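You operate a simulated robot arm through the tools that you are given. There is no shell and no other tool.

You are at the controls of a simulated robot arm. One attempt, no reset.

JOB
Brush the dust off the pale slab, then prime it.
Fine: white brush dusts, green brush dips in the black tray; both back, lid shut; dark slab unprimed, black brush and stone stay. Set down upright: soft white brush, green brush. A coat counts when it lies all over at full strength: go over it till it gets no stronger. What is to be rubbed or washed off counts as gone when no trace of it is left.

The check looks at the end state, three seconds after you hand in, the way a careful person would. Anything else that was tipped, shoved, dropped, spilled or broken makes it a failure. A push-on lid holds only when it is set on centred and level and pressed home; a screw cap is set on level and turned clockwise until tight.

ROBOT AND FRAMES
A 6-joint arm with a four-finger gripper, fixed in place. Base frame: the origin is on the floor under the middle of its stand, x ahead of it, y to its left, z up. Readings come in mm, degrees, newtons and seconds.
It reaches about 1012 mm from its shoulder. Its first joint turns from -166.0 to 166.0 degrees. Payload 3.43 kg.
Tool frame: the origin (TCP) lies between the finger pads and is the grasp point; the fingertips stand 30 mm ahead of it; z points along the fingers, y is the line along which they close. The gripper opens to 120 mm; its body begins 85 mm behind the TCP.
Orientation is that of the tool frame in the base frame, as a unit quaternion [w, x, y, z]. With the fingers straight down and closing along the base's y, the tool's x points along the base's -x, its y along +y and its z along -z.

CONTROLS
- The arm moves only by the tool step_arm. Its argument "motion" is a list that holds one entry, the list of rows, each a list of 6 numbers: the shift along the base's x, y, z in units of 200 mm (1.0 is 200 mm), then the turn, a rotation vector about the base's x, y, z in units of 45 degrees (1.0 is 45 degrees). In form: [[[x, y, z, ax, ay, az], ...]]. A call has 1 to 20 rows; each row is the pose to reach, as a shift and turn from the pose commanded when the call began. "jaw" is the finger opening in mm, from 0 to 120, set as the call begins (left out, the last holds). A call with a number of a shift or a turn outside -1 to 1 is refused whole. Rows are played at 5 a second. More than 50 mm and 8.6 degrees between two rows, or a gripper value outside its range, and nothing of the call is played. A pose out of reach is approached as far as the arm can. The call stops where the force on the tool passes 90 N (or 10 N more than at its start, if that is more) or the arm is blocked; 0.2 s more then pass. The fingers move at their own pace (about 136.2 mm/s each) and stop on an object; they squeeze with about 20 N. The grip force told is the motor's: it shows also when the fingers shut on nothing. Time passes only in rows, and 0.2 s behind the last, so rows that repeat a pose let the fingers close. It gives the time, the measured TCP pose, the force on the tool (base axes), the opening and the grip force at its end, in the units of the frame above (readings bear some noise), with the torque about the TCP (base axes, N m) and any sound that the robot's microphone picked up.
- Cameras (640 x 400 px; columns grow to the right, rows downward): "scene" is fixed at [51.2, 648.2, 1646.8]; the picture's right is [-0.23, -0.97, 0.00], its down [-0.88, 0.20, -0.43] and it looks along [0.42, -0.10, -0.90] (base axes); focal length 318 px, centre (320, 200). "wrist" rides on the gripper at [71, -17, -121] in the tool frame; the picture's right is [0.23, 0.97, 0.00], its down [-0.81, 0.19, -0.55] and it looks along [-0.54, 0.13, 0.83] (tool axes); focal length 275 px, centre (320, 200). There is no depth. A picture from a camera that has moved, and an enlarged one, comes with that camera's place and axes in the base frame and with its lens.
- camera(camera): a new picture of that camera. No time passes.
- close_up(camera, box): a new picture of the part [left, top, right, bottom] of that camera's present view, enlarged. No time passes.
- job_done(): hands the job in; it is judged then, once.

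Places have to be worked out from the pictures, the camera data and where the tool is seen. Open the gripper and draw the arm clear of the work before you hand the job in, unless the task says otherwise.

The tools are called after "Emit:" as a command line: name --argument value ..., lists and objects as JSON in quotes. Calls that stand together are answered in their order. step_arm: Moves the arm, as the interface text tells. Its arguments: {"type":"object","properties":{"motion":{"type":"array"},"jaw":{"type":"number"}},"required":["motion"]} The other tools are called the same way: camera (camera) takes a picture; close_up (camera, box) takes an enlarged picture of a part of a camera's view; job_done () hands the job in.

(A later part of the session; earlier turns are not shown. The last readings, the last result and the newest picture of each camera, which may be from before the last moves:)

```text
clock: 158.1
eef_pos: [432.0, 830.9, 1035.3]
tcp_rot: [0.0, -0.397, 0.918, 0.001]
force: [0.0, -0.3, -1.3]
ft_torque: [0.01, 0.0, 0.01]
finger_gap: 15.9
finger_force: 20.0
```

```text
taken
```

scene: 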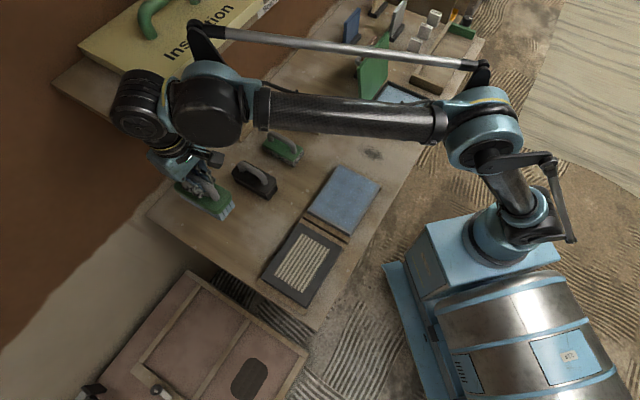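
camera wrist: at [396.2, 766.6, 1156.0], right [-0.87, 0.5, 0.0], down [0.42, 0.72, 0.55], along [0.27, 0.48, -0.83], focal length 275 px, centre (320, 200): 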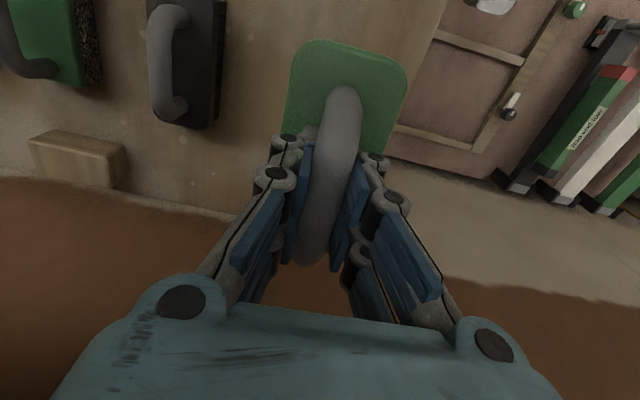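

Above home; descend to ≈885 then slowly to contact near 880.

Emit:
step_arm --motion '[[[0.005, 0.004, -0.2, 0, 0, 0], [0.005, 0.004, -0.4, 0, 0, 0], [0.005, 0.004, -0.6, 0, 0, 0], [0.005, 0.004, -0.72, 0, 0, 0], [0.005, 0.004, -0.75, 0, 0, 0], [0.005, 0.004, -0.75, 0, 0, 0]]]'

Emit:
close_up --camera "scene" --box '[180, 175, 270, 255]'

```text
clock: 159.4
eef_pos: [434.3, 831.6, 886.5]
tcp_rot: [-0.001, -0.397, 0.918, 0.001]
force: [-0.4, 1.1, -1.5]
ft_torque: [-0.05, 0.0, 0.01]
finger_gap: 16.0
finger_force: 20.2
```

```text
5.00 times, centred on (225, 215) of scene
camera zoom: at [51.2, 648.2, 1646.8], right [-0.23, -0.97, 0.0], down [-0.88, 0.2, -0.43], along [0.42, -0.1, -0.9], focal length 1591 px, centre (795, 125)
```

zoom: 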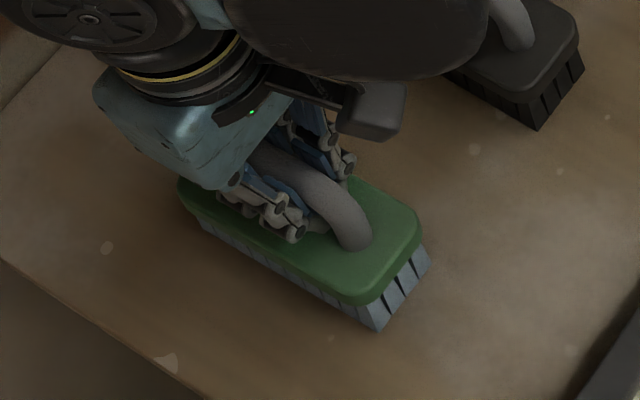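

The brush turned ~2° in the grip; I correct yaw/position slightly and lower in small steps to contact.

Emit:
step_arm --motion '[[[0, -0.009, 0, 0, 0, 0.022], [0, -0.0177, 0, 0, 0, 0.044], [0, -0.0177, -0.01, 0, 0, 0.044], [0, -0.0177, -0.015, 0, 0, 0.044], [0, -0.0177, -0.015, 0, 0, 0.044]]]'

Emit:
close_up --camera "scene" --box '[180, 175, 270, 255]'

```text
clock: 160.7
eef_pos: [433.7, 828.8, 885.6]
tcp_rot: [0.0, -0.413, 0.911, 0.001]
force: [2.2, 8.5, 29.5]
ft_torque: [-0.13, -0.15, 0.02]
finger_gap: 15.6
finger_force: 20.0
```

```text
5.00 times, centred on (225, 215) of scene
camera zoom: at [51.2, 648.2, 1646.8], right [-0.23, -0.97, 0.0], down [-0.88, 0.2, -0.43], along [0.42, -0.1, -0.9], focal length 1591 px, centre (795, 125)
```

zoom: 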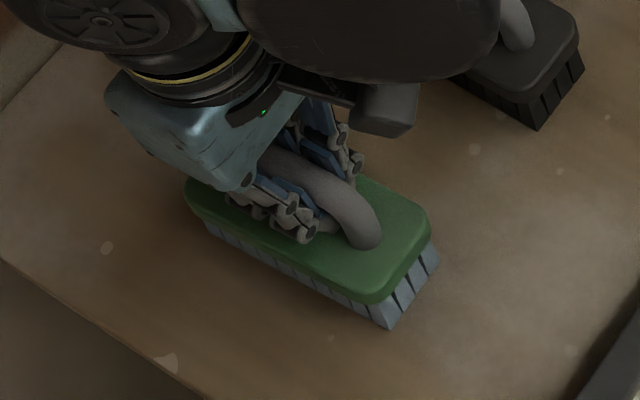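

Contact (29 N) a bit early: the brush is slightly rolled in the grip. I ease 1 mm, then open slightly so it settles flat.

Emit:
step_arm --motion '[[[0, 0, 0.005, 0, 0, 0], [0, 0, 0.005, 0, 0, 0]]]'

Emit:
camera --camera "wrist"

```text
clock: 161.2
eef_pos: [432.1, 827.1, 884.6]
tcp_rot: [0.0, -0.413, 0.911, 0.001]
force: [1.1, 1.1, 14.0]
ft_torque: [-0.02, -0.32, 0.02]
finger_gap: 15.7
finger_force: 20.0
```

```text
taken
camera wrist: at [398.2, 762.7, 1005.4], right [-0.88, 0.47, 0.0], down [0.39, 0.74, 0.55], along [0.26, 0.49, -0.83], focal length 275 px, centre (320, 200)
```

wrist: 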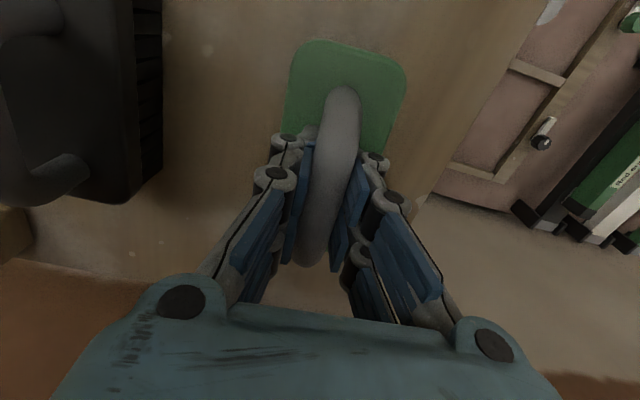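

Emit:
step_arm --motion '[[[0, 0, 0.003, 0, 0, 0], [0, 0, 0.003, 0, 0, 0]]]'

Emit:
step_arm --motion '[[[0, 0, 0, 0, 0, 0], [0, 0, 0, 0, 0, 0], [0, 0, 0, 0, 0, 0]]]' --jaw 26

Emit:
camera --camera "wrist"

Emit:
close_up --camera "scene" --box '[180, 175, 270, 255]'

```text
clock: 161.8
eef_pos: [432.7, 827.6, 884.8]
tcp_rot: [0.0, -0.413, 0.911, 0.001]
force: [-1.2, -1.5, 1.1]
ft_torque: [-0.07, -0.09, 0.0]
finger_gap: 15.9
finger_force: 20.6
```

```text
clock: 162.7
eef_pos: [432.8, 826.2, 886.3]
tcp_rot: [0.0, -0.413, 0.911, 0.001]
force: [-1.0, 2.6, 12.8]
ft_torque: [-0.07, -0.1, 0.01]
finger_gap: 27.5
finger_force: 0.0
```

```text
taken
camera wrist: at [398.3, 762.5, 1006.2], right [-0.88, 0.47, 0.0], down [0.39, 0.74, 0.55], along [0.26, 0.49, -0.83], focal length 275 px, centre (320, 200)
```

wrist: 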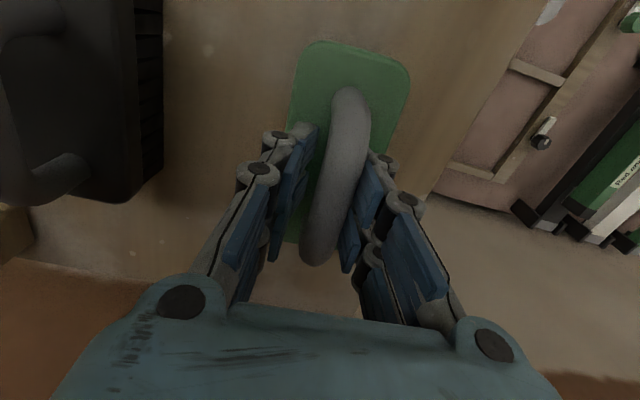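

```text
5.00 times, centred on (225, 215) of scene
camera zoom: at [51.2, 648.2, 1646.8], right [-0.23, -0.97, 0.0], down [-0.88, 0.2, -0.43], along [0.42, -0.1, -0.9], focal length 1591 px, centre (795, 125)
```

zoom: 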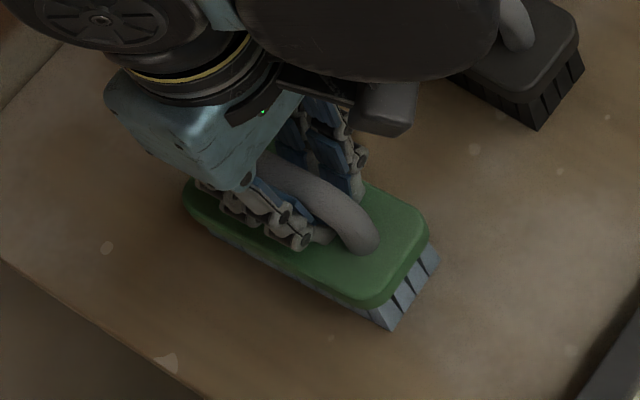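

Settled flat. I raise 2 mm, centre on the bar, open wider, and then lift away.

Emit:
step_arm --motion '[[[0, 0, 0.01, 0, 0, 0], [-0.015, 0.013, 0.012, 0, 0, 0], [-0.015, 0.013, 0.015, 0, 0, 0]]]'

Emit:
step_arm --motion '[[[0, 0, 0.01, 0, 0, 0], [0, 0, 0.02, 0, 0, 0], [0, 0, 0.1, 0, 0, 0], [0, 0, 0.25, 0, 0, 0], [0, 0, 0.45, 0, 0, 0], [0, 0, 0.65, 0, 0, 0], [0, 0, 0.85, 0, 0, 0]]]' --jaw 40

Emit:
camera --camera "wrist"

Emit:
close_up --camera "scene" --box '[180, 175, 270, 255]'

```text
clock: 163.4
eef_pos: [429.4, 831.4, 888.3]
tcp_rot: [-0.001, -0.413, 0.911, 0.001]
force: [-0.4, -0.1, -0.3]
ft_torque: [-0.03, -0.01, 0.0]
finger_gap: 26.2
finger_force: 0.1
```

```text
clock: 165.1
eef_pos: [430.9, 829.8, 1059.5]
tcp_rot: [-0.001, -0.413, 0.911, 0.001]
force: [0.7, 0.2, 0.5]
ft_torque: [0.0, -0.02, 0.01]
finger_gap: 40.0
finger_force: 0.0
```

```text
taken
camera wrist: at [396.1, 765.7, 1180.4], right [-0.88, 0.47, 0.0], down [0.39, 0.74, 0.55], along [0.26, 0.49, -0.83], focal length 275 px, centre (320, 200)
```

wrist: 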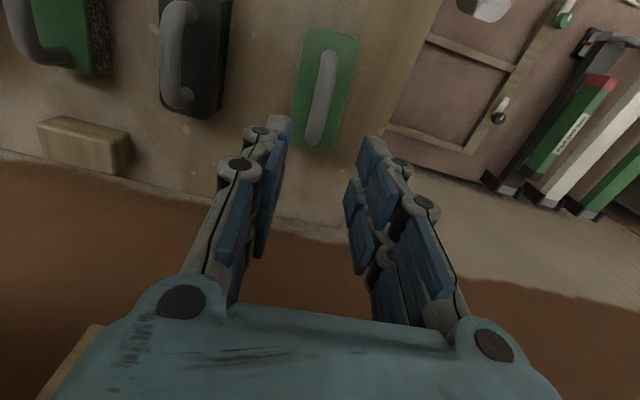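

```text
5.00 times, centred on (225, 215) of scene
camera zoom: at [51.2, 648.2, 1646.8], right [-0.23, -0.97, 0.0], down [-0.88, 0.2, -0.43], along [0.42, -0.1, -0.9], focal length 1591 px, centre (795, 125)
```

zoom: 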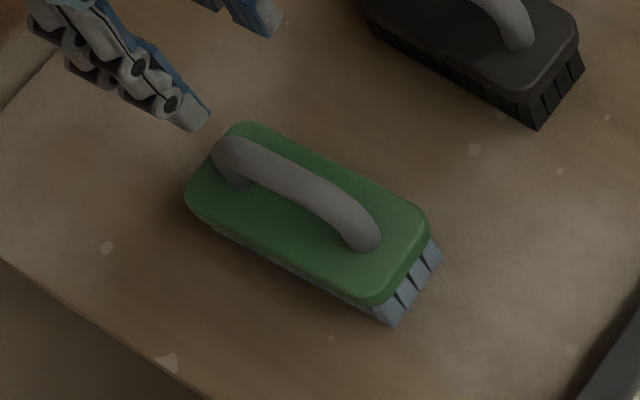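

Green brush stands upright at its place. On the way to the lid I inspect the slab from close above with the empty gripper.

Emit:
step_arm --motion '[[[-0.04, -0.2, 0, 0, 0, 0], [-0.08, -0.4, 0, 0, 0, 0], [-0.12, -0.6, 0, 0, 0, 0], [-0.16, -0.8, 0, 0, 0, -0.04], [-0.18, -1.0, 0, 0, 0, -0.08]]]' --jaw 100

Emit:
step_arm --motion '[[[-0.04, -0.2, -0.05, 0, 0, 0], [-0.08, -0.4, -0.1, 0, 0, 0], [-0.12, -0.6, -0.15, 0, 0, 0], [-0.16, -0.8, -0.2, 0, 0, 0], [-0.17, -0.99, -0.25, 0, 0, 0], [-0.17, -0.99, -0.25, 0, 0, 0]]]'

Emit:
camera --camera "wrist"

Emit:
close_up --camera "wrist" --box '[200, 60, 440, 240]'

```text
clock: 166.2
eef_pos: [393.8, 629.4, 1059.4]
tcp_rot: [0.0, -0.384, 0.923, 0.001]
force: [0.2, 1.3, -0.5]
ft_torque: [0.0, 0.04, 0.01]
finger_gap: 99.9
finger_force: 0.1
```

```text
clock: 167.7
eef_pos: [361.1, 431.7, 1009.8]
tcp_rot: [0.0, -0.385, 0.923, 0.001]
force: [-0.5, -0.8, -0.1]
ft_torque: [0.02, -0.02, 0.01]
finger_gap: 99.9
finger_force: 0.1
```

```text
taken
camera wrist: at [322.0, 369.2, 1129.7], right [-0.85, 0.52, 0.0], down [0.44, 0.71, 0.55], along [0.29, 0.47, -0.83], focal length 275 px, centre (320, 200)
```

wrist: 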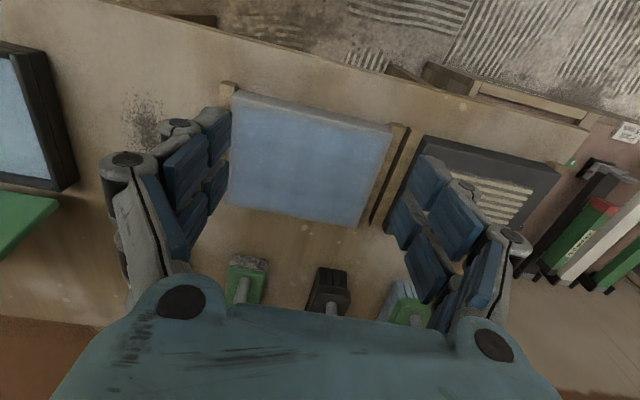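

```text
2.22 times, centred on (320, 150) of wrist
camera zoom: at [322.0, 369.2, 1129.7], right [-0.85, 0.52, 0.0], down [0.44, 0.71, 0.55], along [0.29, 0.47, -0.83], focal length 612 px, centre (320, 311)
```

zoom: 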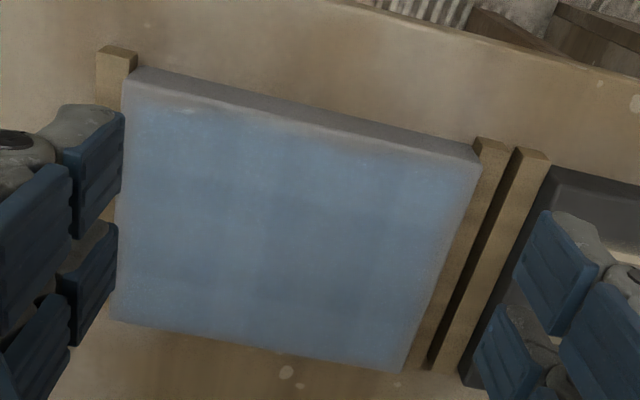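

Emit:
close_up --camera "wrist" --box '[310, 110, 410, 230]'

Emit:
close_up --camera "wrist" --box '[215, 80, 315, 200]'

Emit:
close_up --camera "scene" --box '[295, 150, 385, 240]'

```text
3.33 times, centred on (360, 170) of wrist
camera zoom: at [322.0, 369.2, 1129.7], right [-0.85, 0.52, 0.0], down [0.44, 0.71, 0.55], along [0.29, 0.47, -0.83], focal length 918 px, centre (187, 300)
```

zoom: 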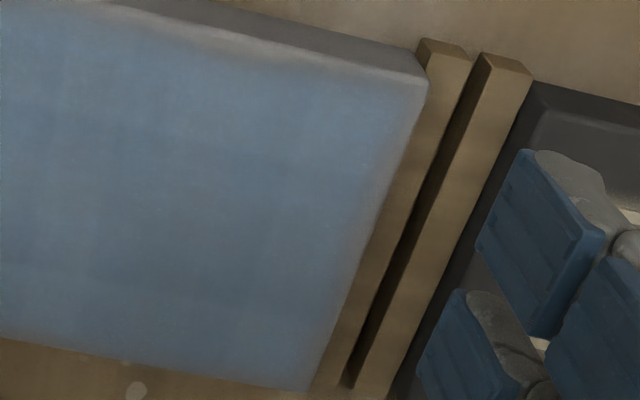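

```text
3.33 times, centred on (265, 140) of wrist
camera zoom: at [322.0, 369.2, 1129.7], right [-0.85, 0.52, 0.0], down [0.44, 0.71, 0.55], along [0.29, 0.47, -0.83], focal length 918 px, centre (503, 400)
```

zoom: 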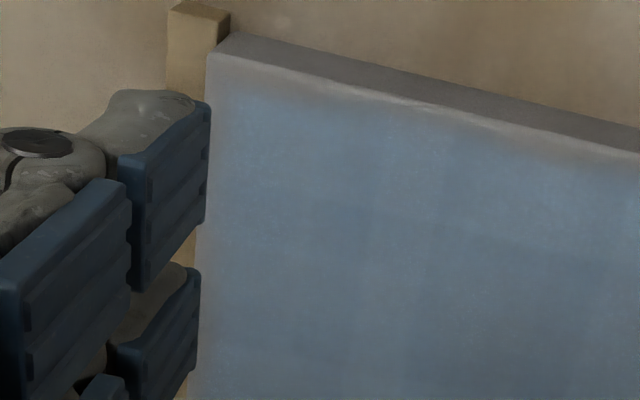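

```text
4.44 times, centred on (340, 195) of scene
camera zoom: at [51.2, 648.2, 1646.8], right [-0.23, -0.97, 0.0], down [-0.88, 0.2, -0.43], along [0.42, -0.1, -0.9], focal length 1414 px, centre (231, 222)
```

zoom: 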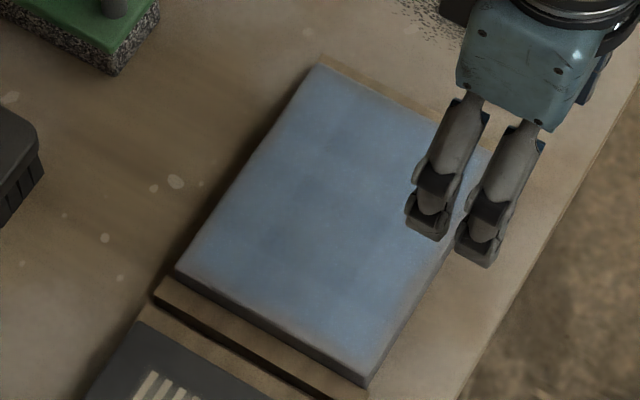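

The front and left-end borders look thinner than the others, so I'm not certain they're at full strength. I'll fetch the green brush again and go over the edges with more overhang. First move back above it.

Emit:
step_arm --motion '[[[0.04, 0.2, 0.05, 0, 0, 0], [0.08, 0.4, 0.1, 0, 0, 0], [0.12, 0.6, 0.1, 0, 0, 0], [0.16, 0.8, 0.1, 0, 0, 0], [0.18, 1.0, 0.1, 0, 0, 0]]]' --jaw 70

Emit:
step_arm --motion '[[[0.04, 0.2, 0, 0, 0, 0], [0.08, 0.4, 0, 0, 0, 0.01], [0.12, 0.6, 0, 0, 0, 0.02], [0.15, 0.8, 0, 0, 0, 0.03], [0.18, 0.99, 0, 0, 0, 0.035], [0.18, 0.99, 0, 0, 0, 0.035]]]'

Emit:
close_up --camera "wrist" --box '[240, 20, 400, 180]'

```text
clock: 168.8
eef_pos: [395.7, 632.4, 1030.3]
tcp_rot: [0.0, -0.384, 0.923, 0.001]
force: [-0.1, -0.5, -0.3]
ft_torque: [0.02, -0.02, 0.01]
finger_gap: 70.1
finger_force: 0.1
```

```text
clock: 170.2
eef_pos: [433.6, 830.8, 1027.8]
tcp_rot: [0.0, -0.398, 0.918, 0.001]
force: [0.1, -0.2, 0.5]
ft_torque: [0.01, -0.05, 0.01]
finger_gap: 70.0
finger_force: 0.0
```

```text
2.50 times, centred on (320, 100) of wrist
camera zoom: at [396.1, 767.1, 1148.7], right [-0.87, 0.5, 0.0], down [0.42, 0.72, 0.55], along [0.27, 0.48, -0.83], focal length 688 px, centre (320, 450)
```

zoom: 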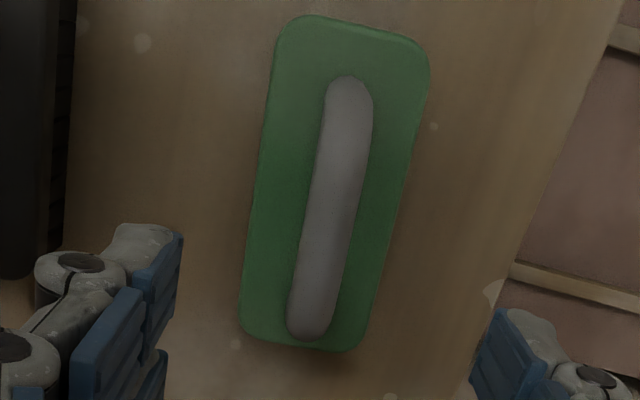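

Brush now at ≈(429.4,832.5), yaw ≈50°. I align to it and descend for a firmly seated grasp.

Emit:
step_arm --motion '[[[-0.01, 0.005, -0.15, 0, 0, 0.03], [-0.021, 0.01, -0.3, 0, 0, 0.069], [-0.021, 0.01, -0.45, 0, 0, 0.069], [-0.021, 0.01, -0.45, 0, 0, 0.069]]]' --jaw 46

Emit:
close_up --camera "wrist" --box '[220, 50, 420, 230]'

```text
clock: 171.2
eef_pos: [429.6, 832.6, 937.5]
tcp_rot: [0.0, -0.421, 0.907, 0.0]
force: [-0.8, -0.1, 0.1]
ft_torque: [0.0, 0.01, -0.01]
finger_gap: 46.0
finger_force: 0.0
```

```text
2.22 times, centred on (320, 140) of wrist
camera zoom: at [395.8, 766.4, 1057.9], right [-0.89, 0.45, 0.0], down [0.38, 0.74, 0.55], along [0.25, 0.49, -0.83], focal length 612 px, centre (320, 333)
```

zoom: 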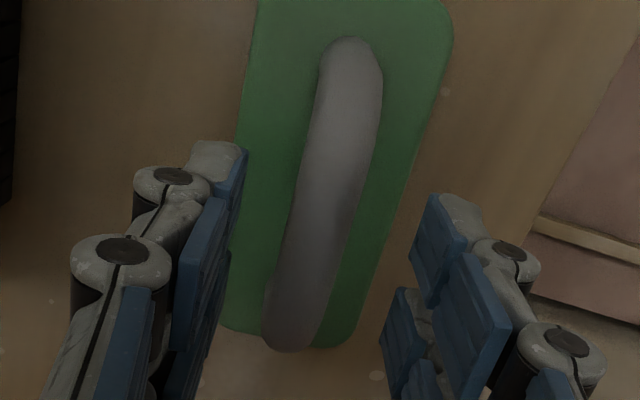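

Emit:
step_arm --motion '[[[-0.007, 0.006, -0.1, 0, 0, 0], [-0.007, 0.006, -0.2, 0, 0, 0], [-0.007, 0.006, -0.245, 0, 0, 0], [-0.007, 0.006, -0.245, 0, 0, 0]]]' --jaw 36

Emit:
step_arm --motion '[[[0, 0, -0.0075, 0, 0, 0], [0, 0, -0.0075, 0, 0, 0]]]'

```text
clock: 172.2
eef_pos: [426.7, 833.7, 889.0]
tcp_rot: [0.0, -0.422, 0.907, 0.002]
force: [-0.8, -0.5, -0.1]
ft_torque: [0.02, -0.01, -0.02]
finger_gap: 35.9
finger_force: 0.0
```

```text
clock: 172.8
eef_pos: [427.6, 834.2, 887.9]
tcp_rot: [0.0, -0.421, 0.907, 0.001]
force: [1.3, 1.7, 3.5]
ft_torque: [0.01, -0.07, 0.04]
finger_gap: 35.7
finger_force: 0.0
```

Tip contact. I press 1.2 mm more so the tips stay seated while closing, then close.

Emit:
step_arm --motion '[[[0, 0, -0.006, 0, 0, 0], [0, 0, -0.006, 0, 0, 0]]]'

Emit:
step_arm --motion '[[[0, 0, 0, 0, 0, 0], [0, 0, 0, 0, 0, 0], [0, 0, 0, 0, 0, 0]]]' --jaw 0

Emit:
close_up --camera "wrist" --box '[150, 0, 470, 280]'

```text
clock: 173.4
eef_pos: [427.7, 834.4, 887.5]
tcp_rot: [0.0, -0.422, 0.907, 0.001]
force: [6.0, 8.4, 26.0]
ft_torque: [0.23, -0.16, -0.02]
finger_gap: 36.8
finger_force: 0.3
```

```text
clock: 174.2
eef_pos: [426.2, 833.6, 886.8]
tcp_rot: [0.0, -0.421, 0.907, 0.001]
force: [-0.6, -4.2, 10.9]
ft_torque: [-0.31, 0.2, -0.03]
finger_gap: 16.2
finger_force: 20.3
```

```text
1.43 times, centred on (310, 140) of wrist
camera zoom: at [393.2, 767.5, 1007.3], right [-0.89, 0.45, 0.0], down [0.38, 0.74, 0.55], along [0.25, 0.49, -0.83], focal length 393 px, centre (334, 286)
```

zoom: 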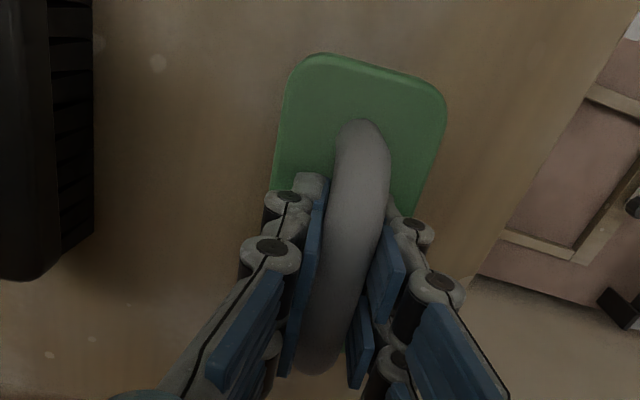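

Gripped, seated. Lift and carry to the tray along the same safe route.

Emit:
step_arm --motion '[[[0, 0, 0.05, 0, 0, 0], [0, 0, 0.25, 0, 0, 0], [0, 0, 0.5, 0, 0, 0], [0, 0, 0.75, 0, 0, 0], [0, 0, 0.75, 0, 0, 0]]]'

Emit:
step_arm --motion '[[[0.04, -0.16, 0, 0, 0, -0.16], [0.08, -0.32, 0, 0, 0, -0.33], [0.12, -0.48, 0, 0, 0, -0.5], [0.16, -0.64, 0, 0, 0, -0.67], [0.2, -0.8, 0, 0, 0, -0.84], [0.22, -1.0, 0, 0, 0, -1.0]]]'

Emit:
step_arm --motion '[[[0.04, -0.18, 0, 0, 0, -0.17], [0.08, -0.36, 0, 0, 0, -0.34], [0.12, -0.54, 0, 0, 0, -0.51], [0.16, -0.72, 0, 0, 0, -0.68], [0.2, -0.9, 0, 0, 0, -0.85], [0.23, -1.0, 0, 0, 0, -1.0]]]'

Emit:
step_arm --motion '[[[0.15, -0.16, 0, 0, 0, -0.05], [0.3, -0.33, 0, 0, 0, -0.105], [0.46, -0.5, 0, 0, 0, -0.105], [0.62, -0.67, 0, 0, 0, -0.105], [0.78, -0.84, 0, 0, 0, -0.105], [0.925, -0.995, 0, 0, 0, -0.105], [0.925, -0.995, -0.1, 0, 0, -0.105], [0.925, -0.995, -0.25, 0, 0, -0.105], [0.925, -0.995, -0.25, 0, 0, -0.105]]]'

Emit:
camera --camera "wrist"

Emit:
close_up --camera "scene" --box '[335, 40, 455, 145]'

```text
clock: 175.4
eef_pos: [425.4, 835.3, 1037.2]
tcp_rot: [-0.001, -0.422, 0.906, 0.001]
force: [0.4, -0.2, -1.6]
ft_torque: [0.01, -0.01, 0.01]
finger_gap: 15.9
finger_force: 19.9
```

```text
clock: 176.8
eef_pos: [470.1, 633.3, 1037.0]
tcp_rot: [0.0, -0.041, 0.999, 0.0]
force: [0.9, 0.7, -1.7]
ft_torque: [-0.05, 0.03, 0.02]
finger_gap: 16.1
finger_force: 19.5
```

```text
clock: 178.2
eef_pos: [517.5, 432.3, 1036.6]
tcp_rot: [0.0, 0.343, 0.939, 0.001]
force: [-0.9, 0.8, -2.2]
ft_torque: [-0.02, -0.02, 0.01]
finger_gap: 16.0
finger_force: 20.7
```

```text
clock: 180.2
eef_pos: [702.2, 234.7, 986.1]
tcp_rot: [0.001, 0.381, 0.924, 0.0]
force: [-0.1, -0.6, -2.0]
ft_torque: [0.0, -0.01, 0.0]
finger_gap: 16.2
finger_force: 20.3
```

```text
taken
camera wrist: at [639.1, 272.7, 1106.3], right [0.52, 0.85, 0.0], down [0.71, -0.44, 0.55], along [0.47, -0.29, -0.83], focal length 275 px, centre (320, 200)
```

wrist: 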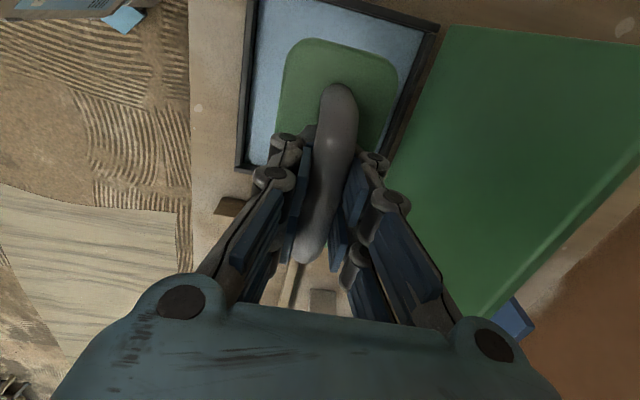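

```text
3.81 times, centred on (395, 92) of scene
camera zoom: at [51.2, 648.2, 1646.8], right [-0.23, -0.97, 0.0], down [-0.88, 0.2, -0.43], along [0.42, -0.1, -0.9], focal length 1212 px, centre (34, 610)
```

zoom: 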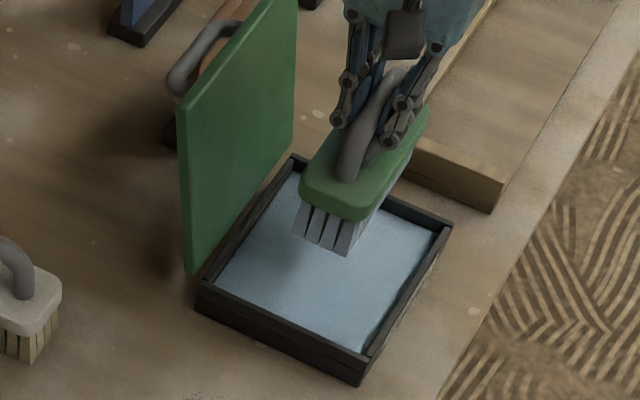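

Centred over the tray. Lower to contact (expected ≈913).

Emit:
step_arm --motion '[[[0, 0, -0.1, 0, 0, 0], [0, 0, -0.25, 0, 0, 0], [0, 0, -0.34, 0, 0, 0], [0, 0, -0.36, 0, 0, 0], [0, 0, -0.36, 0, 0, 0]]]'

Emit:
step_arm --motion '[[[0, 0, -0.0075, 0, 0, 0], [0, 0, -0.0075, 0, 0, 0]]]'

```text
clock: 181.4
eef_pos: [702.2, 235.8, 913.4]
tcp_rot: [0.0, 0.382, 0.924, 0.0]
force: [0.8, 0.0, -2.3]
ft_torque: [0.02, 0.0, -0.02]
finger_gap: 15.8
finger_force: 19.9
```

```text
clock: 182.1
eef_pos: [702.2, 233.8, 912.3]
tcp_rot: [0.0, 0.381, 0.925, 0.0]
force: [-0.5, 0.7, -0.6]
ft_torque: [-0.02, -0.02, 0.01]
finger_gap: 16.0
finger_force: 19.8
```

Emit:
step_arm --motion '[[[0, 0, -0.0075, 0, 0, 0], [0, 0, -0.0075, 0, 0, 0]]]'

```text
clock: 182.7
eef_pos: [702.1, 235.0, 910.0]
tcp_rot: [0.001, 0.382, 0.924, -0.001]
force: [-0.5, 0.0, -1.6]
ft_torque: [0.0, -0.06, 0.02]
finger_gap: 15.9
finger_force: 19.8
```

Emit:
step_arm --motion '[[[0, 0, -0.0075, 0, 0, 0], [0, 0, -0.0075, 0, 0, 0]]]'

```text
clock: 183.2
eef_pos: [701.8, 233.8, 909.7]
tcp_rot: [0.0, 0.381, 0.925, -0.001]
force: [-0.2, 0.5, -1.3]
ft_torque: [0.06, -0.04, 0.01]
finger_gap: 15.8
finger_force: 20.2
```

Emit:
step_arm --motion '[[[0, 0, -0.0075, 0, 0, 0], [0, 0, -0.0075, 0, 0, 0]]]'

```text
clock: 183.8
eef_pos: [701.6, 234.6, 907.1]
tcp_rot: [-0.001, 0.382, 0.924, 0.0]
force: [2.3, 0.4, 14.5]
ft_torque: [0.0, 0.01, -0.03]
finger_gap: 15.8
finger_force: 19.5
```

Loaded (14 N). Lift and go to the slab's front lane (w≈581, more overhang than before).

Emit:
step_arm --motion '[[[0, 0, 0.05, 0, 0, 0], [0, 0, 0.2, 0, 0, 0], [0, 0, 0.42, 0, 0, 0], [-0.16, 0.1, 0.42, 0, 0, 0], [-0.32, 0.21, 0.42, 0, 0, 0], [-0.48, 0.32, 0.42, 0, 0, 0], [-0.65, 0.42, 0.42, 0, 0, 0], [-0.815, 0.53, 0.42, 0, 0, 0]]]'

Emit:
step_arm --motion '[[[-0.16, 0.1, 0, 0, 0, 0], [-0.32, 0.21, 0, 0, 0, 0], [-0.48, 0.32, 0, 0, 0, 0], [-0.65, 0.42, 0, 0, 0, 0], [-0.815, 0.528, 0, 0, 0, 0], [-0.815, 0.528, -0.15, 0, 0, 0], [-0.815, 0.528, -0.3, 0, 0, 0], [-0.815, 0.528, -0.34, 0, 0, 0], [-0.815, 0.528, -0.34, 0, 0, 0]]]'

Emit:
camera --camera "wrist"

Emit:
close_up --camera "scene" --box '[280, 130, 400, 240]'

```text
clock: 185.7
eef_pos: [540.0, 342.1, 992.1]
tcp_rot: [0.0, 0.382, 0.924, 0.0]
force: [-0.7, 0.3, -2.6]
ft_torque: [0.04, 0.01, 0.05]
finger_gap: 15.8
finger_force: 19.9
```

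```text
clock: 187.7
eef_pos: [375.4, 446.0, 923.5]
tcp_rot: [0.0, 0.381, 0.925, 0.0]
force: [0.1, 0.5, -0.8]
ft_torque: [-0.01, 0.01, 0.01]
finger_gap: 15.7
finger_force: 20.2
```

```text
taken
camera wrist: at [313.3, 484.2, 1044.2], right [0.52, 0.85, 0.0], down [0.71, -0.44, 0.55], along [0.47, -0.29, -0.83], focal length 275 px, centre (320, 200)
```

wrist: 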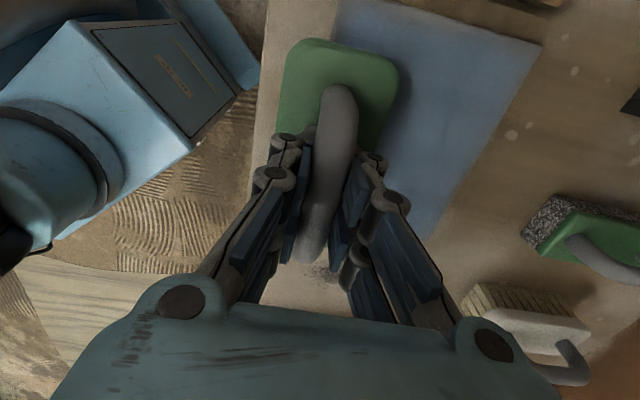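

```text
3.64 times, centred on (340, 185) of scene
camera zoom: at [51.2, 648.2, 1646.8], right [-0.23, -0.97, 0.0], down [-0.88, 0.2, -0.43], along [0.42, -0.1, -0.9], focal length 1157 px, centre (247, 254)
```

zoom: 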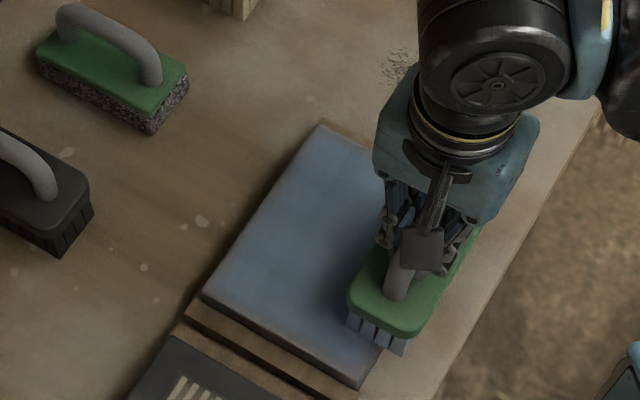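

Emit:
step_arm --motion '[[[0, 0, -0.009, 0, 0, 0], [0, 0, -0.009, 0, 0, 0]]]'

```text
clock: 188.2
eef_pos: [376.1, 446.0, 921.9]
tcp_rot: [0.0, 0.381, 0.924, 0.0]
force: [-0.3, 0.9, -1.5]
ft_torque: [0.01, 0.0, 0.02]
finger_gap: 15.9
finger_force: 20.2
```

Emit:
step_arm --motion '[[[0, 0, -0.005, 0, 0, 0], [0, 0, -0.005, 0, 0, 0]]]'

```text
clock: 188.8
eef_pos: [377.0, 446.2, 922.5]
tcp_rot: [-0.001, 0.381, 0.924, 0.0]
force: [0.1, 0.2, 0.4]
ft_torque: [-0.13, -0.12, 0.01]
finger_gap: 15.7
finger_force: 20.0
```

Light contact. I stroke the front edge lane repeatedly.

Emit:
step_arm --motion '[[[0, 0, -0.003, 0, 0, 0], [-0.1627, 0.1627, -0.003, 0, 0, 0], [0, 0, -0.003, 0, 0, 0], [0.1627, -0.1627, -0.003, 0, 0, 0], [0, 0, -0.003, 0, 0, 0], [-0.1556, 0.1697, -0.003, 0, 0, 0], [0.0141, 0.0141, -0.003, 0, 0, 0], [0.1839, -0.1414, -0.003, 0, 0, 0], [0.0283, 0.0283, -0.003, 0, 0, 0], [-0.1344, 0.191, -0.003, 0, 0, 0], [0.0283, 0.0283, -0.003, 0, 0, 0], [0.191, -0.1344, -0.003, 0, 0, 0], [0.0283, 0.0283, -0.003, 0, 0, 0], [0, 0, -0.003, 0, 0, 0], [-0.1697, 0.1556, -0.003, 0, 0, 0], [-0.0071, -0.0071, -0.003, 0, 0, 0], [0.1556, -0.1697, -0.003, 0, 0, 0], [-0.0071, -0.0071, -0.003, 0, 0, 0]]]'

Emit:
close_up --camera "scene" --box '[280, 130, 400, 240]'

```text
clock: 192.7
eef_pos: [374.7, 444.7, 921.2]
tcp_rot: [0.0, 0.381, 0.925, 0.0]
force: [-0.1, 0.3, -2.6]
ft_torque: [0.03, 0.0, 0.02]
finger_gap: 15.9
finger_force: 19.8
```

```text
3.64 times, centred on (340, 185) of scene
camera zoom: at [51.2, 648.2, 1646.8], right [-0.23, -0.97, 0.0], down [-0.88, 0.2, -0.43], along [0.42, -0.1, -0.9], focal length 1157 px, centre (247, 254)
```

zoom: 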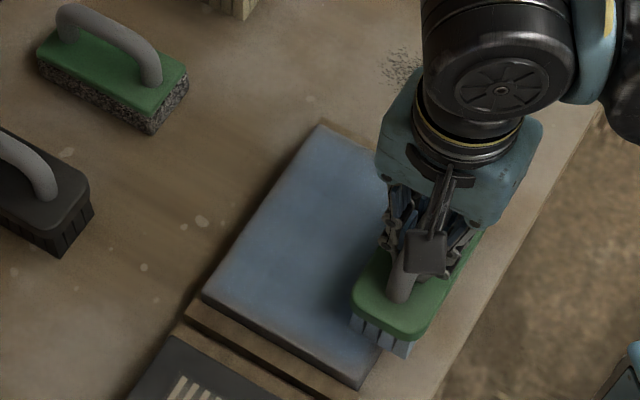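

Contact was lost by slip; lower 1.4 mm and repeat the front lane.

Emit:
step_arm --motion '[[[0, 0, -0.004, 0, 0, 0], [0, 0, -0.007, 0, 0, 0], [0, 0, -0.007, 0, 0, 0]]]'

```text
clock: 193.4
eef_pos: [373.1, 444.3, 920.1]
tcp_rot: [0.0, 0.382, 0.924, 0.0]
force: [0.5, -0.8, 9.6]
ft_torque: [-0.02, 0.03, 0.0]
finger_gap: 16.0
finger_force: 20.0
```

Emit:
step_arm --motion '[[[-0.1627, 0.1627, -0.001, 0, 0, 0], [0.0035, 0.0035, -0.001, 0, 0, 0], [0.1662, -0.1591, -0.002, 0, 0, 0], [0.0071, 0.0071, -0.002, 0, 0, 0], [-0.1556, 0.1697, -0.003, 0, 0, 0], [0.0141, 0.0141, -0.003, 0, 0, 0], [0.1839, -0.1414, -0.003, 0, 0, 0], [0.0283, 0.0283, -0.004, 0, 0, 0], [-0.1344, 0.191, -0.004, 0, 0, 0], [0.0283, 0.0283, -0.004, 0, 0, 0], [0.191, -0.1344, -0.004, 0, 0, 0], [0.0353, 0.0353, -0.004, 0, 0, 0]]]'

Emit:
close_up --camera "scene" --box '[280, 130, 400, 240]'

```text
clock: 196.1
eef_pos: [382.5, 451.4, 918.9]
tcp_rot: [0.001, 0.381, 0.925, 0.0]
force: [4.1, -4.3, 14.9]
ft_torque: [-0.33, 0.02, 0.18]
finger_gap: 15.8
finger_force: 20.2
```

```text
3.64 times, centred on (340, 185) of scene
camera zoom: at [51.2, 648.2, 1646.8], right [-0.23, -0.97, 0.0], down [-0.88, 0.2, -0.43], along [0.42, -0.1, -0.9], focal length 1157 px, centre (247, 254)
```

zoom: 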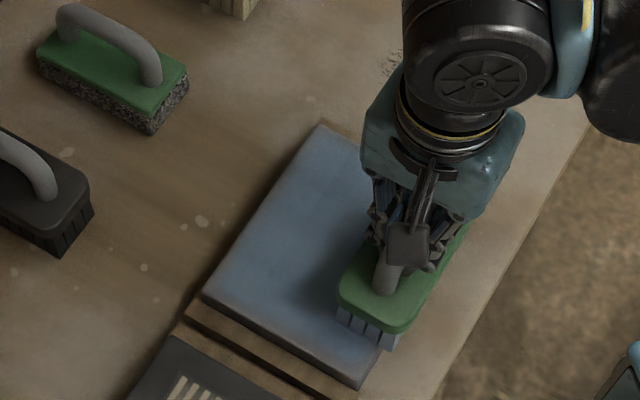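

Solid contact. Now zigzag across the whole slab to the rear edge lane.

Emit:
step_arm --motion '[[[-0.1397, 0.1856, 0, 0, 0, 0], [0.046, 0.046, 0, 0, 0, 0], [0.2316, -0.0937, 0, 0, 0, 0], [0.0919, 0.0919, 0, 0, 0, 0], [-0.0477, 0.2776, 0, 0, 0, 0], [0.1379, 0.1379, 0, 0, 0, 0], [0.3235, -0.0018, 0, 0, 0, 0], [0.1839, 0.1839, 0, 0, 0, 0], [0.0442, 0.3695, 0, 0, 0, 0], [0.2298, 0.2298, 0, 0, 0, 0], [0.4155, 0.0902, 0, 0, 0, 0], [0.2758, 0.2758, 0, 0, 0, 0], [0.1361, 0.4615, 0, 0, 0, 0], [0.3218, 0.3218, 0, 0, 0, 0], [0.5074, 0.1821, 0, 0, 0, 0], [0.3677, 0.3677, 0, 0, 0, 0], [0.2281, 0.5534, 0, 0, 0, 0], [0.4102, 0.4102, 0, 0, 0, 0], [0.5728, 0.2475, 0, 0, 0, 0], [0.4102, 0.4102, 0, 0, 0, 0]]]'

Emit:
close_up --camera "scene" --box '[280, 130, 400, 240]'

```text
clock: 200.2
eef_pos: [463.5, 534.1, 919.5]
tcp_rot: [0.0, 0.381, 0.924, 0.0]
force: [-0.1, -0.1, -0.7]
ft_torque: [0.01, -0.01, 0.01]
finger_gap: 15.7
finger_force: 19.4
```

```text
3.64 times, centred on (340, 185) of scene
camera zoom: at [51.2, 648.2, 1646.8], right [-0.23, -0.97, 0.0], down [-0.88, 0.2, -0.43], along [0.42, -0.1, -0.9], focal length 1157 px, centre (247, 254)
```

zoom: 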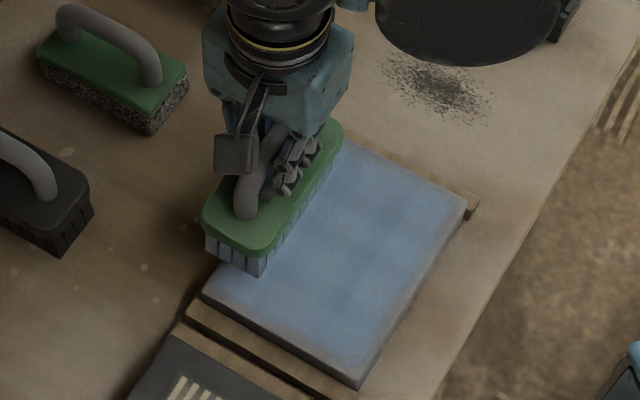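

Now the rear lane with a bit more pressure, several strokes.

Emit:
step_arm --motion '[[[0, 0, -0.004, 0, 0, 0], [-0.1627, 0.1627, -0.004, 0, 0, 0], [0, 0, -0.004, 0, 0, 0], [0.1627, -0.1627, -0.004, 0, 0, 0], [0, 0, -0.005, 0, 0, 0], [-0.1662, 0.1591, -0.005, 0, 0, 0], [-0.0071, -0.0071, -0.005, 0, 0, 0], [0.1521, -0.1733, -0.005, 0, 0, 0], [-0.0141, -0.0141, -0.005, 0, 0, 0], [-0.1768, 0.1485, -0.005, 0, 0, 0], [-0.0212, -0.0212, -0.005, 0, 0, 0], [0.138, -0.1874, -0.005, 0, 0, 0], [-0.0283, -0.0283, -0.005, 0, 0, 0], [-0.19, 0.1344, -0.005, 0, 0, 0], [-0.0283, -0.0283, -0.005, 0, 0, 0]]]'

Emit:
step_arm --motion '[[[0, 0, 0.05, 0, 0, 0], [0, 0, 0.2, 0, 0, 0], [0, 0, 0.3, 0, 0, 0.17], [0, 0, 0.3, 0, 0, 0.34], [0, 0, 0.3, 0, 0, 0.51], [0, 0, 0.3, 0, 0, 0.68], [0, 0, 0.3, 0, 0, 0.85], [0, 0, 0.3, 0, 0, 1.0]]]'

Emit:
close_up --camera "scene" --box '[295, 150, 385, 240]'

```text
clock: 203.4
eef_pos: [457.8, 528.8, 917.9]
tcp_rot: [0.001, 0.381, 0.924, 0.0]
force: [-2.0, 1.4, 6.0]
ft_torque: [-0.31, 0.0, -0.05]
finger_gap: 15.9
finger_force: 20.1
```

```text
clock: 205.2
eef_pos: [457.9, 526.8, 977.8]
tcp_rot: [0.0, -0.003, 1.0, -0.001]
force: [0.1, 0.9, -1.5]
ft_torque: [0.01, -0.03, -0.01]
finger_gap: 15.7
finger_force: 20.0
```

```text
4.44 times, centred on (340, 195) of scene
camera zoom: at [51.2, 648.2, 1646.8], right [-0.23, -0.97, 0.0], down [-0.88, 0.2, -0.43], along [0.42, -0.1, -0.9], focal length 1414 px, centre (231, 222)
```

zoom: 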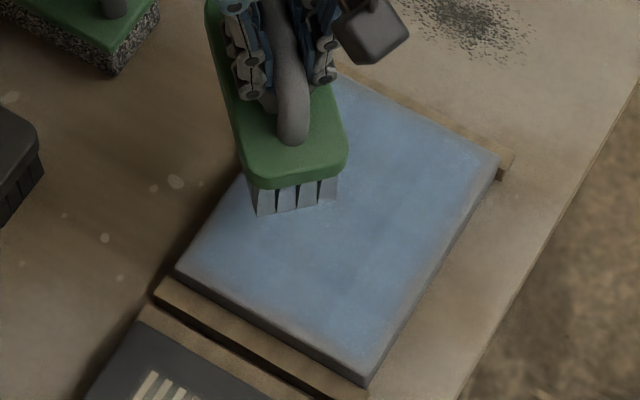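

Interior and edges look even. Next the left end: I finish turning to yaw 45° and position over the left edge lane (l≈-133).

Emit:
step_arm --motion '[[[-0.1, 0.02, 0, 0, 0, 0.17], [-0.2, 0.04, 0, 0, 0, 0.34], [-0.3, 0.07, 0, 0, 0, 0.51], [-0.4, 0.09, 0, 0, 0, 0.68], [-0.486, 0.11, 0, 0, 0, 0.85], [-0.486, 0.11, -0.1, 0, 0, 1.0], [-0.486, 0.11, -0.2, 0, 0, 1.0], [-0.486, 0.11, -0.28, 0, 0, 1.0], [-0.486, 0.11, -0.28, 0, 0, 1.0]]]'

Emit:
camera --camera "wrist"

Emit:
close_up --camera "scene" --box '[280, 150, 400, 260]'

```text
clock: 207.2
eef_pos: [360.1, 550.4, 921.6]
tcp_rot: [0.0, -0.385, 0.923, 0.0]
force: [-0.4, 0.0, -1.3]
ft_torque: [-0.01, -0.03, -0.03]
finger_gap: 15.9
finger_force: 19.4
```

```text
taken
camera wrist: at [321.7, 487.2, 1042.4], right [-0.85, 0.52, 0.0], down [0.44, 0.71, 0.55], along [0.29, 0.47, -0.83], focal length 275 px, centre (320, 200)
```

wrist: 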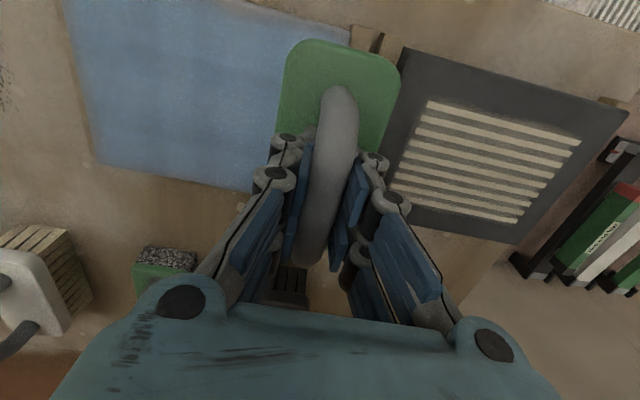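

```text
3.64 times, centred on (340, 205) of scene
camera zoom: at [51.2, 648.2, 1646.8], right [-0.23, -0.97, 0.0], down [-0.88, 0.2, -0.43], along [0.42, -0.1, -0.9], focal length 1157 px, centre (247, 182)
```

zoom: 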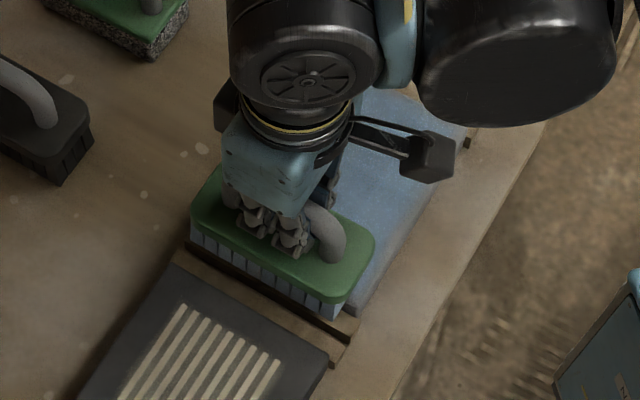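

Positioned, clear of the dark slab. Lower to contact.

Emit:
step_arm --motion '[[[0, 0, -0.008, 0, 0, 0], [0, 0, -0.016, 0, 0, 0], [0, 0, -0.016, 0, 0, 0]]]'

```text
clock: 208.1
eef_pos: [360.0, 549.2, 919.9]
tcp_rot: [0.0, -0.384, 0.923, 0.001]
force: [0.9, 2.6, 4.7]
ft_torque: [-0.11, 0.0, 0.01]
finger_gap: 15.7
finger_force: 19.9
```

Emit:
step_arm --motion '[[[0, 0, -0.002, 0, 0, 0], [0.0813, 0.0813, -0.002, 0, 0, 0], [-0.0813, -0.0813, -0.002, 0, 0, 0], [0.0813, 0.0813, -0.003, 0, 0, 0], [-0.0813, -0.0813, -0.003, 0, 0, 0], [0.0919, 0.0707, -0.003, 0, 0, 0], [-0.0601, -0.1025, -0.003, 0, 0, 0], [0.1131, 0.0495, -0.003, 0, 0, 0], [-0.0389, -0.1238, -0.003, 0, 0, 0], [0.1344, 0.0283, -0.003, 0, 0, 0], [-0.0177, -0.145, -0.003, 0, 0, 0], [0.1167, 0.046, -0.003, 0, 0, 0], [-0.0672, -0.0955, -0.003, 0, 0, 0], [0.0813, 0.0813, -0.003, 0, 0, 0], [-0.0813, -0.0813, -0.003, 0, 0, 0], [0.0813, 0.0813, -0.003, 0, 0, 0], [0, 0, -0.003, 0, 0, 0]]]'

Emit:
close_up --camera "scene" --box '[280, 150, 400, 260]'

```text
clock: 211.7
eef_pos: [360.6, 549.2, 918.8]
tcp_rot: [0.0, -0.383, 0.924, 0.0]
force: [3.9, 2.7, 15.2]
ft_torque: [-0.18, -0.2, 0.06]
finger_gap: 15.8
finger_force: 20.4
```

```text
3.64 times, centred on (340, 205) of scene
camera zoom: at [51.2, 648.2, 1646.8], right [-0.23, -0.97, 0.0], down [-0.88, 0.2, -0.43], along [0.42, -0.1, -0.9], focal length 1157 px, centre (247, 182)
```

zoom: 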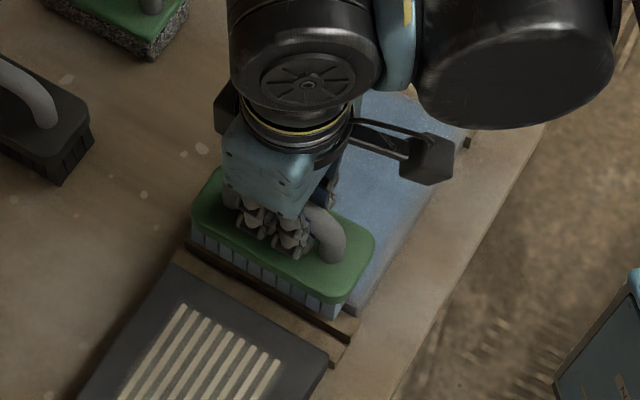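

Good. Now zigzag across the slab to the right end in this orientation.

Emit:
step_arm --motion '[[[0.1139, 0.0488, 0, 0, 0, 0], [-0.0163, -0.1464, 0, 0, 0, 0], [0.1789, -0.0163, 0, 0, 0, 0], [0.0488, -0.2115, 0, 0, 0, 0], [0.244, -0.0813, 0, 0, 0, 0], [0.1139, -0.2765, 0, 0, 0, 0], [0.309, -0.1464, 0, 0, 0, 0], [0.1789, -0.3416, 0, 0, 0, 0], [0.3741, -0.2115, 0, 0, 0, 0], [0.244, -0.4066, 0, 0, 0, 0], [0.4392, -0.2765, 0, 0, 0, 0], [0.309, -0.4717, 0, 0, 0, 0], [0.5042, -0.3416, 0, 0, 0, 0], [0.3741, -0.5368, 0, 0, 0, 0], [0.5693, -0.4066, 0, 0, 0, 0], [0.4392, -0.6018, 0, 0, 0, 0], [0.6344, -0.4717, 0, 0, 0, 0], [0.5021, -0.6648, 0, 0, 0, 0], [0.6718, -0.5092, 0, 0, 0, 0], [0.5092, -0.6718, 0, 0, 0, 0]]]'

Emit:
close_up --camera "scene" --box '[280, 130, 400, 240]'

Emit:
camera --camera "wrist"

```text
clock: 215.8
eef_pos: [461.4, 413.9, 919.3]
tcp_rot: [0.001, -0.384, 0.923, 0.001]
force: [4.0, 3.6, 23.8]
ft_torque: [0.01, -0.28, 0.1]
finger_gap: 15.7
finger_force: 19.8
```

```text
3.64 times, centred on (340, 185) of scene
camera zoom: at [51.2, 648.2, 1646.8], right [-0.23, -0.97, 0.0], down [-0.88, 0.2, -0.43], along [0.42, -0.1, -0.9], focal length 1157 px, centre (247, 254)
```

zoom: 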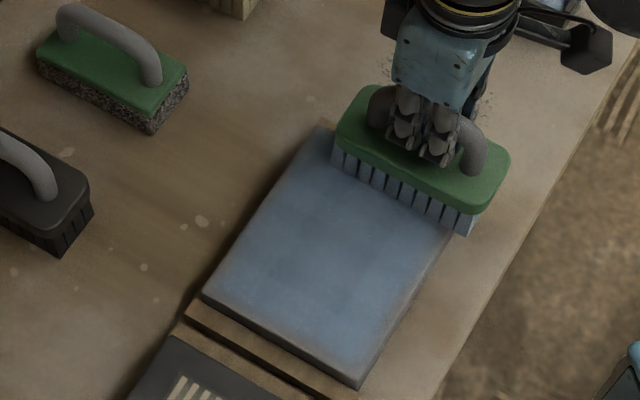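

```text
taken
camera wrist: at [422.8, 352.0, 1038.9], right [-0.85, 0.52, 0.0], down [0.44, 0.71, 0.55], along [0.29, 0.47, -0.83], focal length 275 px, centre (320, 200)
```

wrist: 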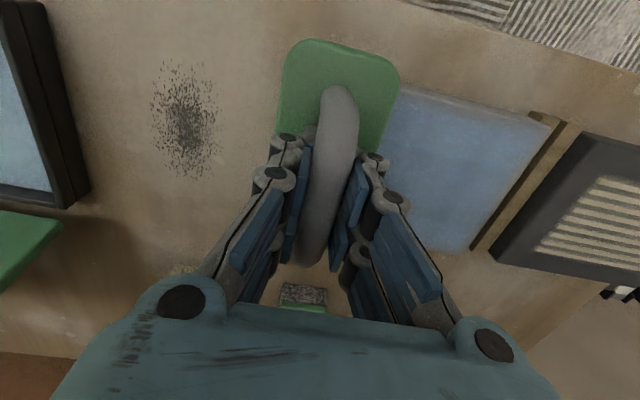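

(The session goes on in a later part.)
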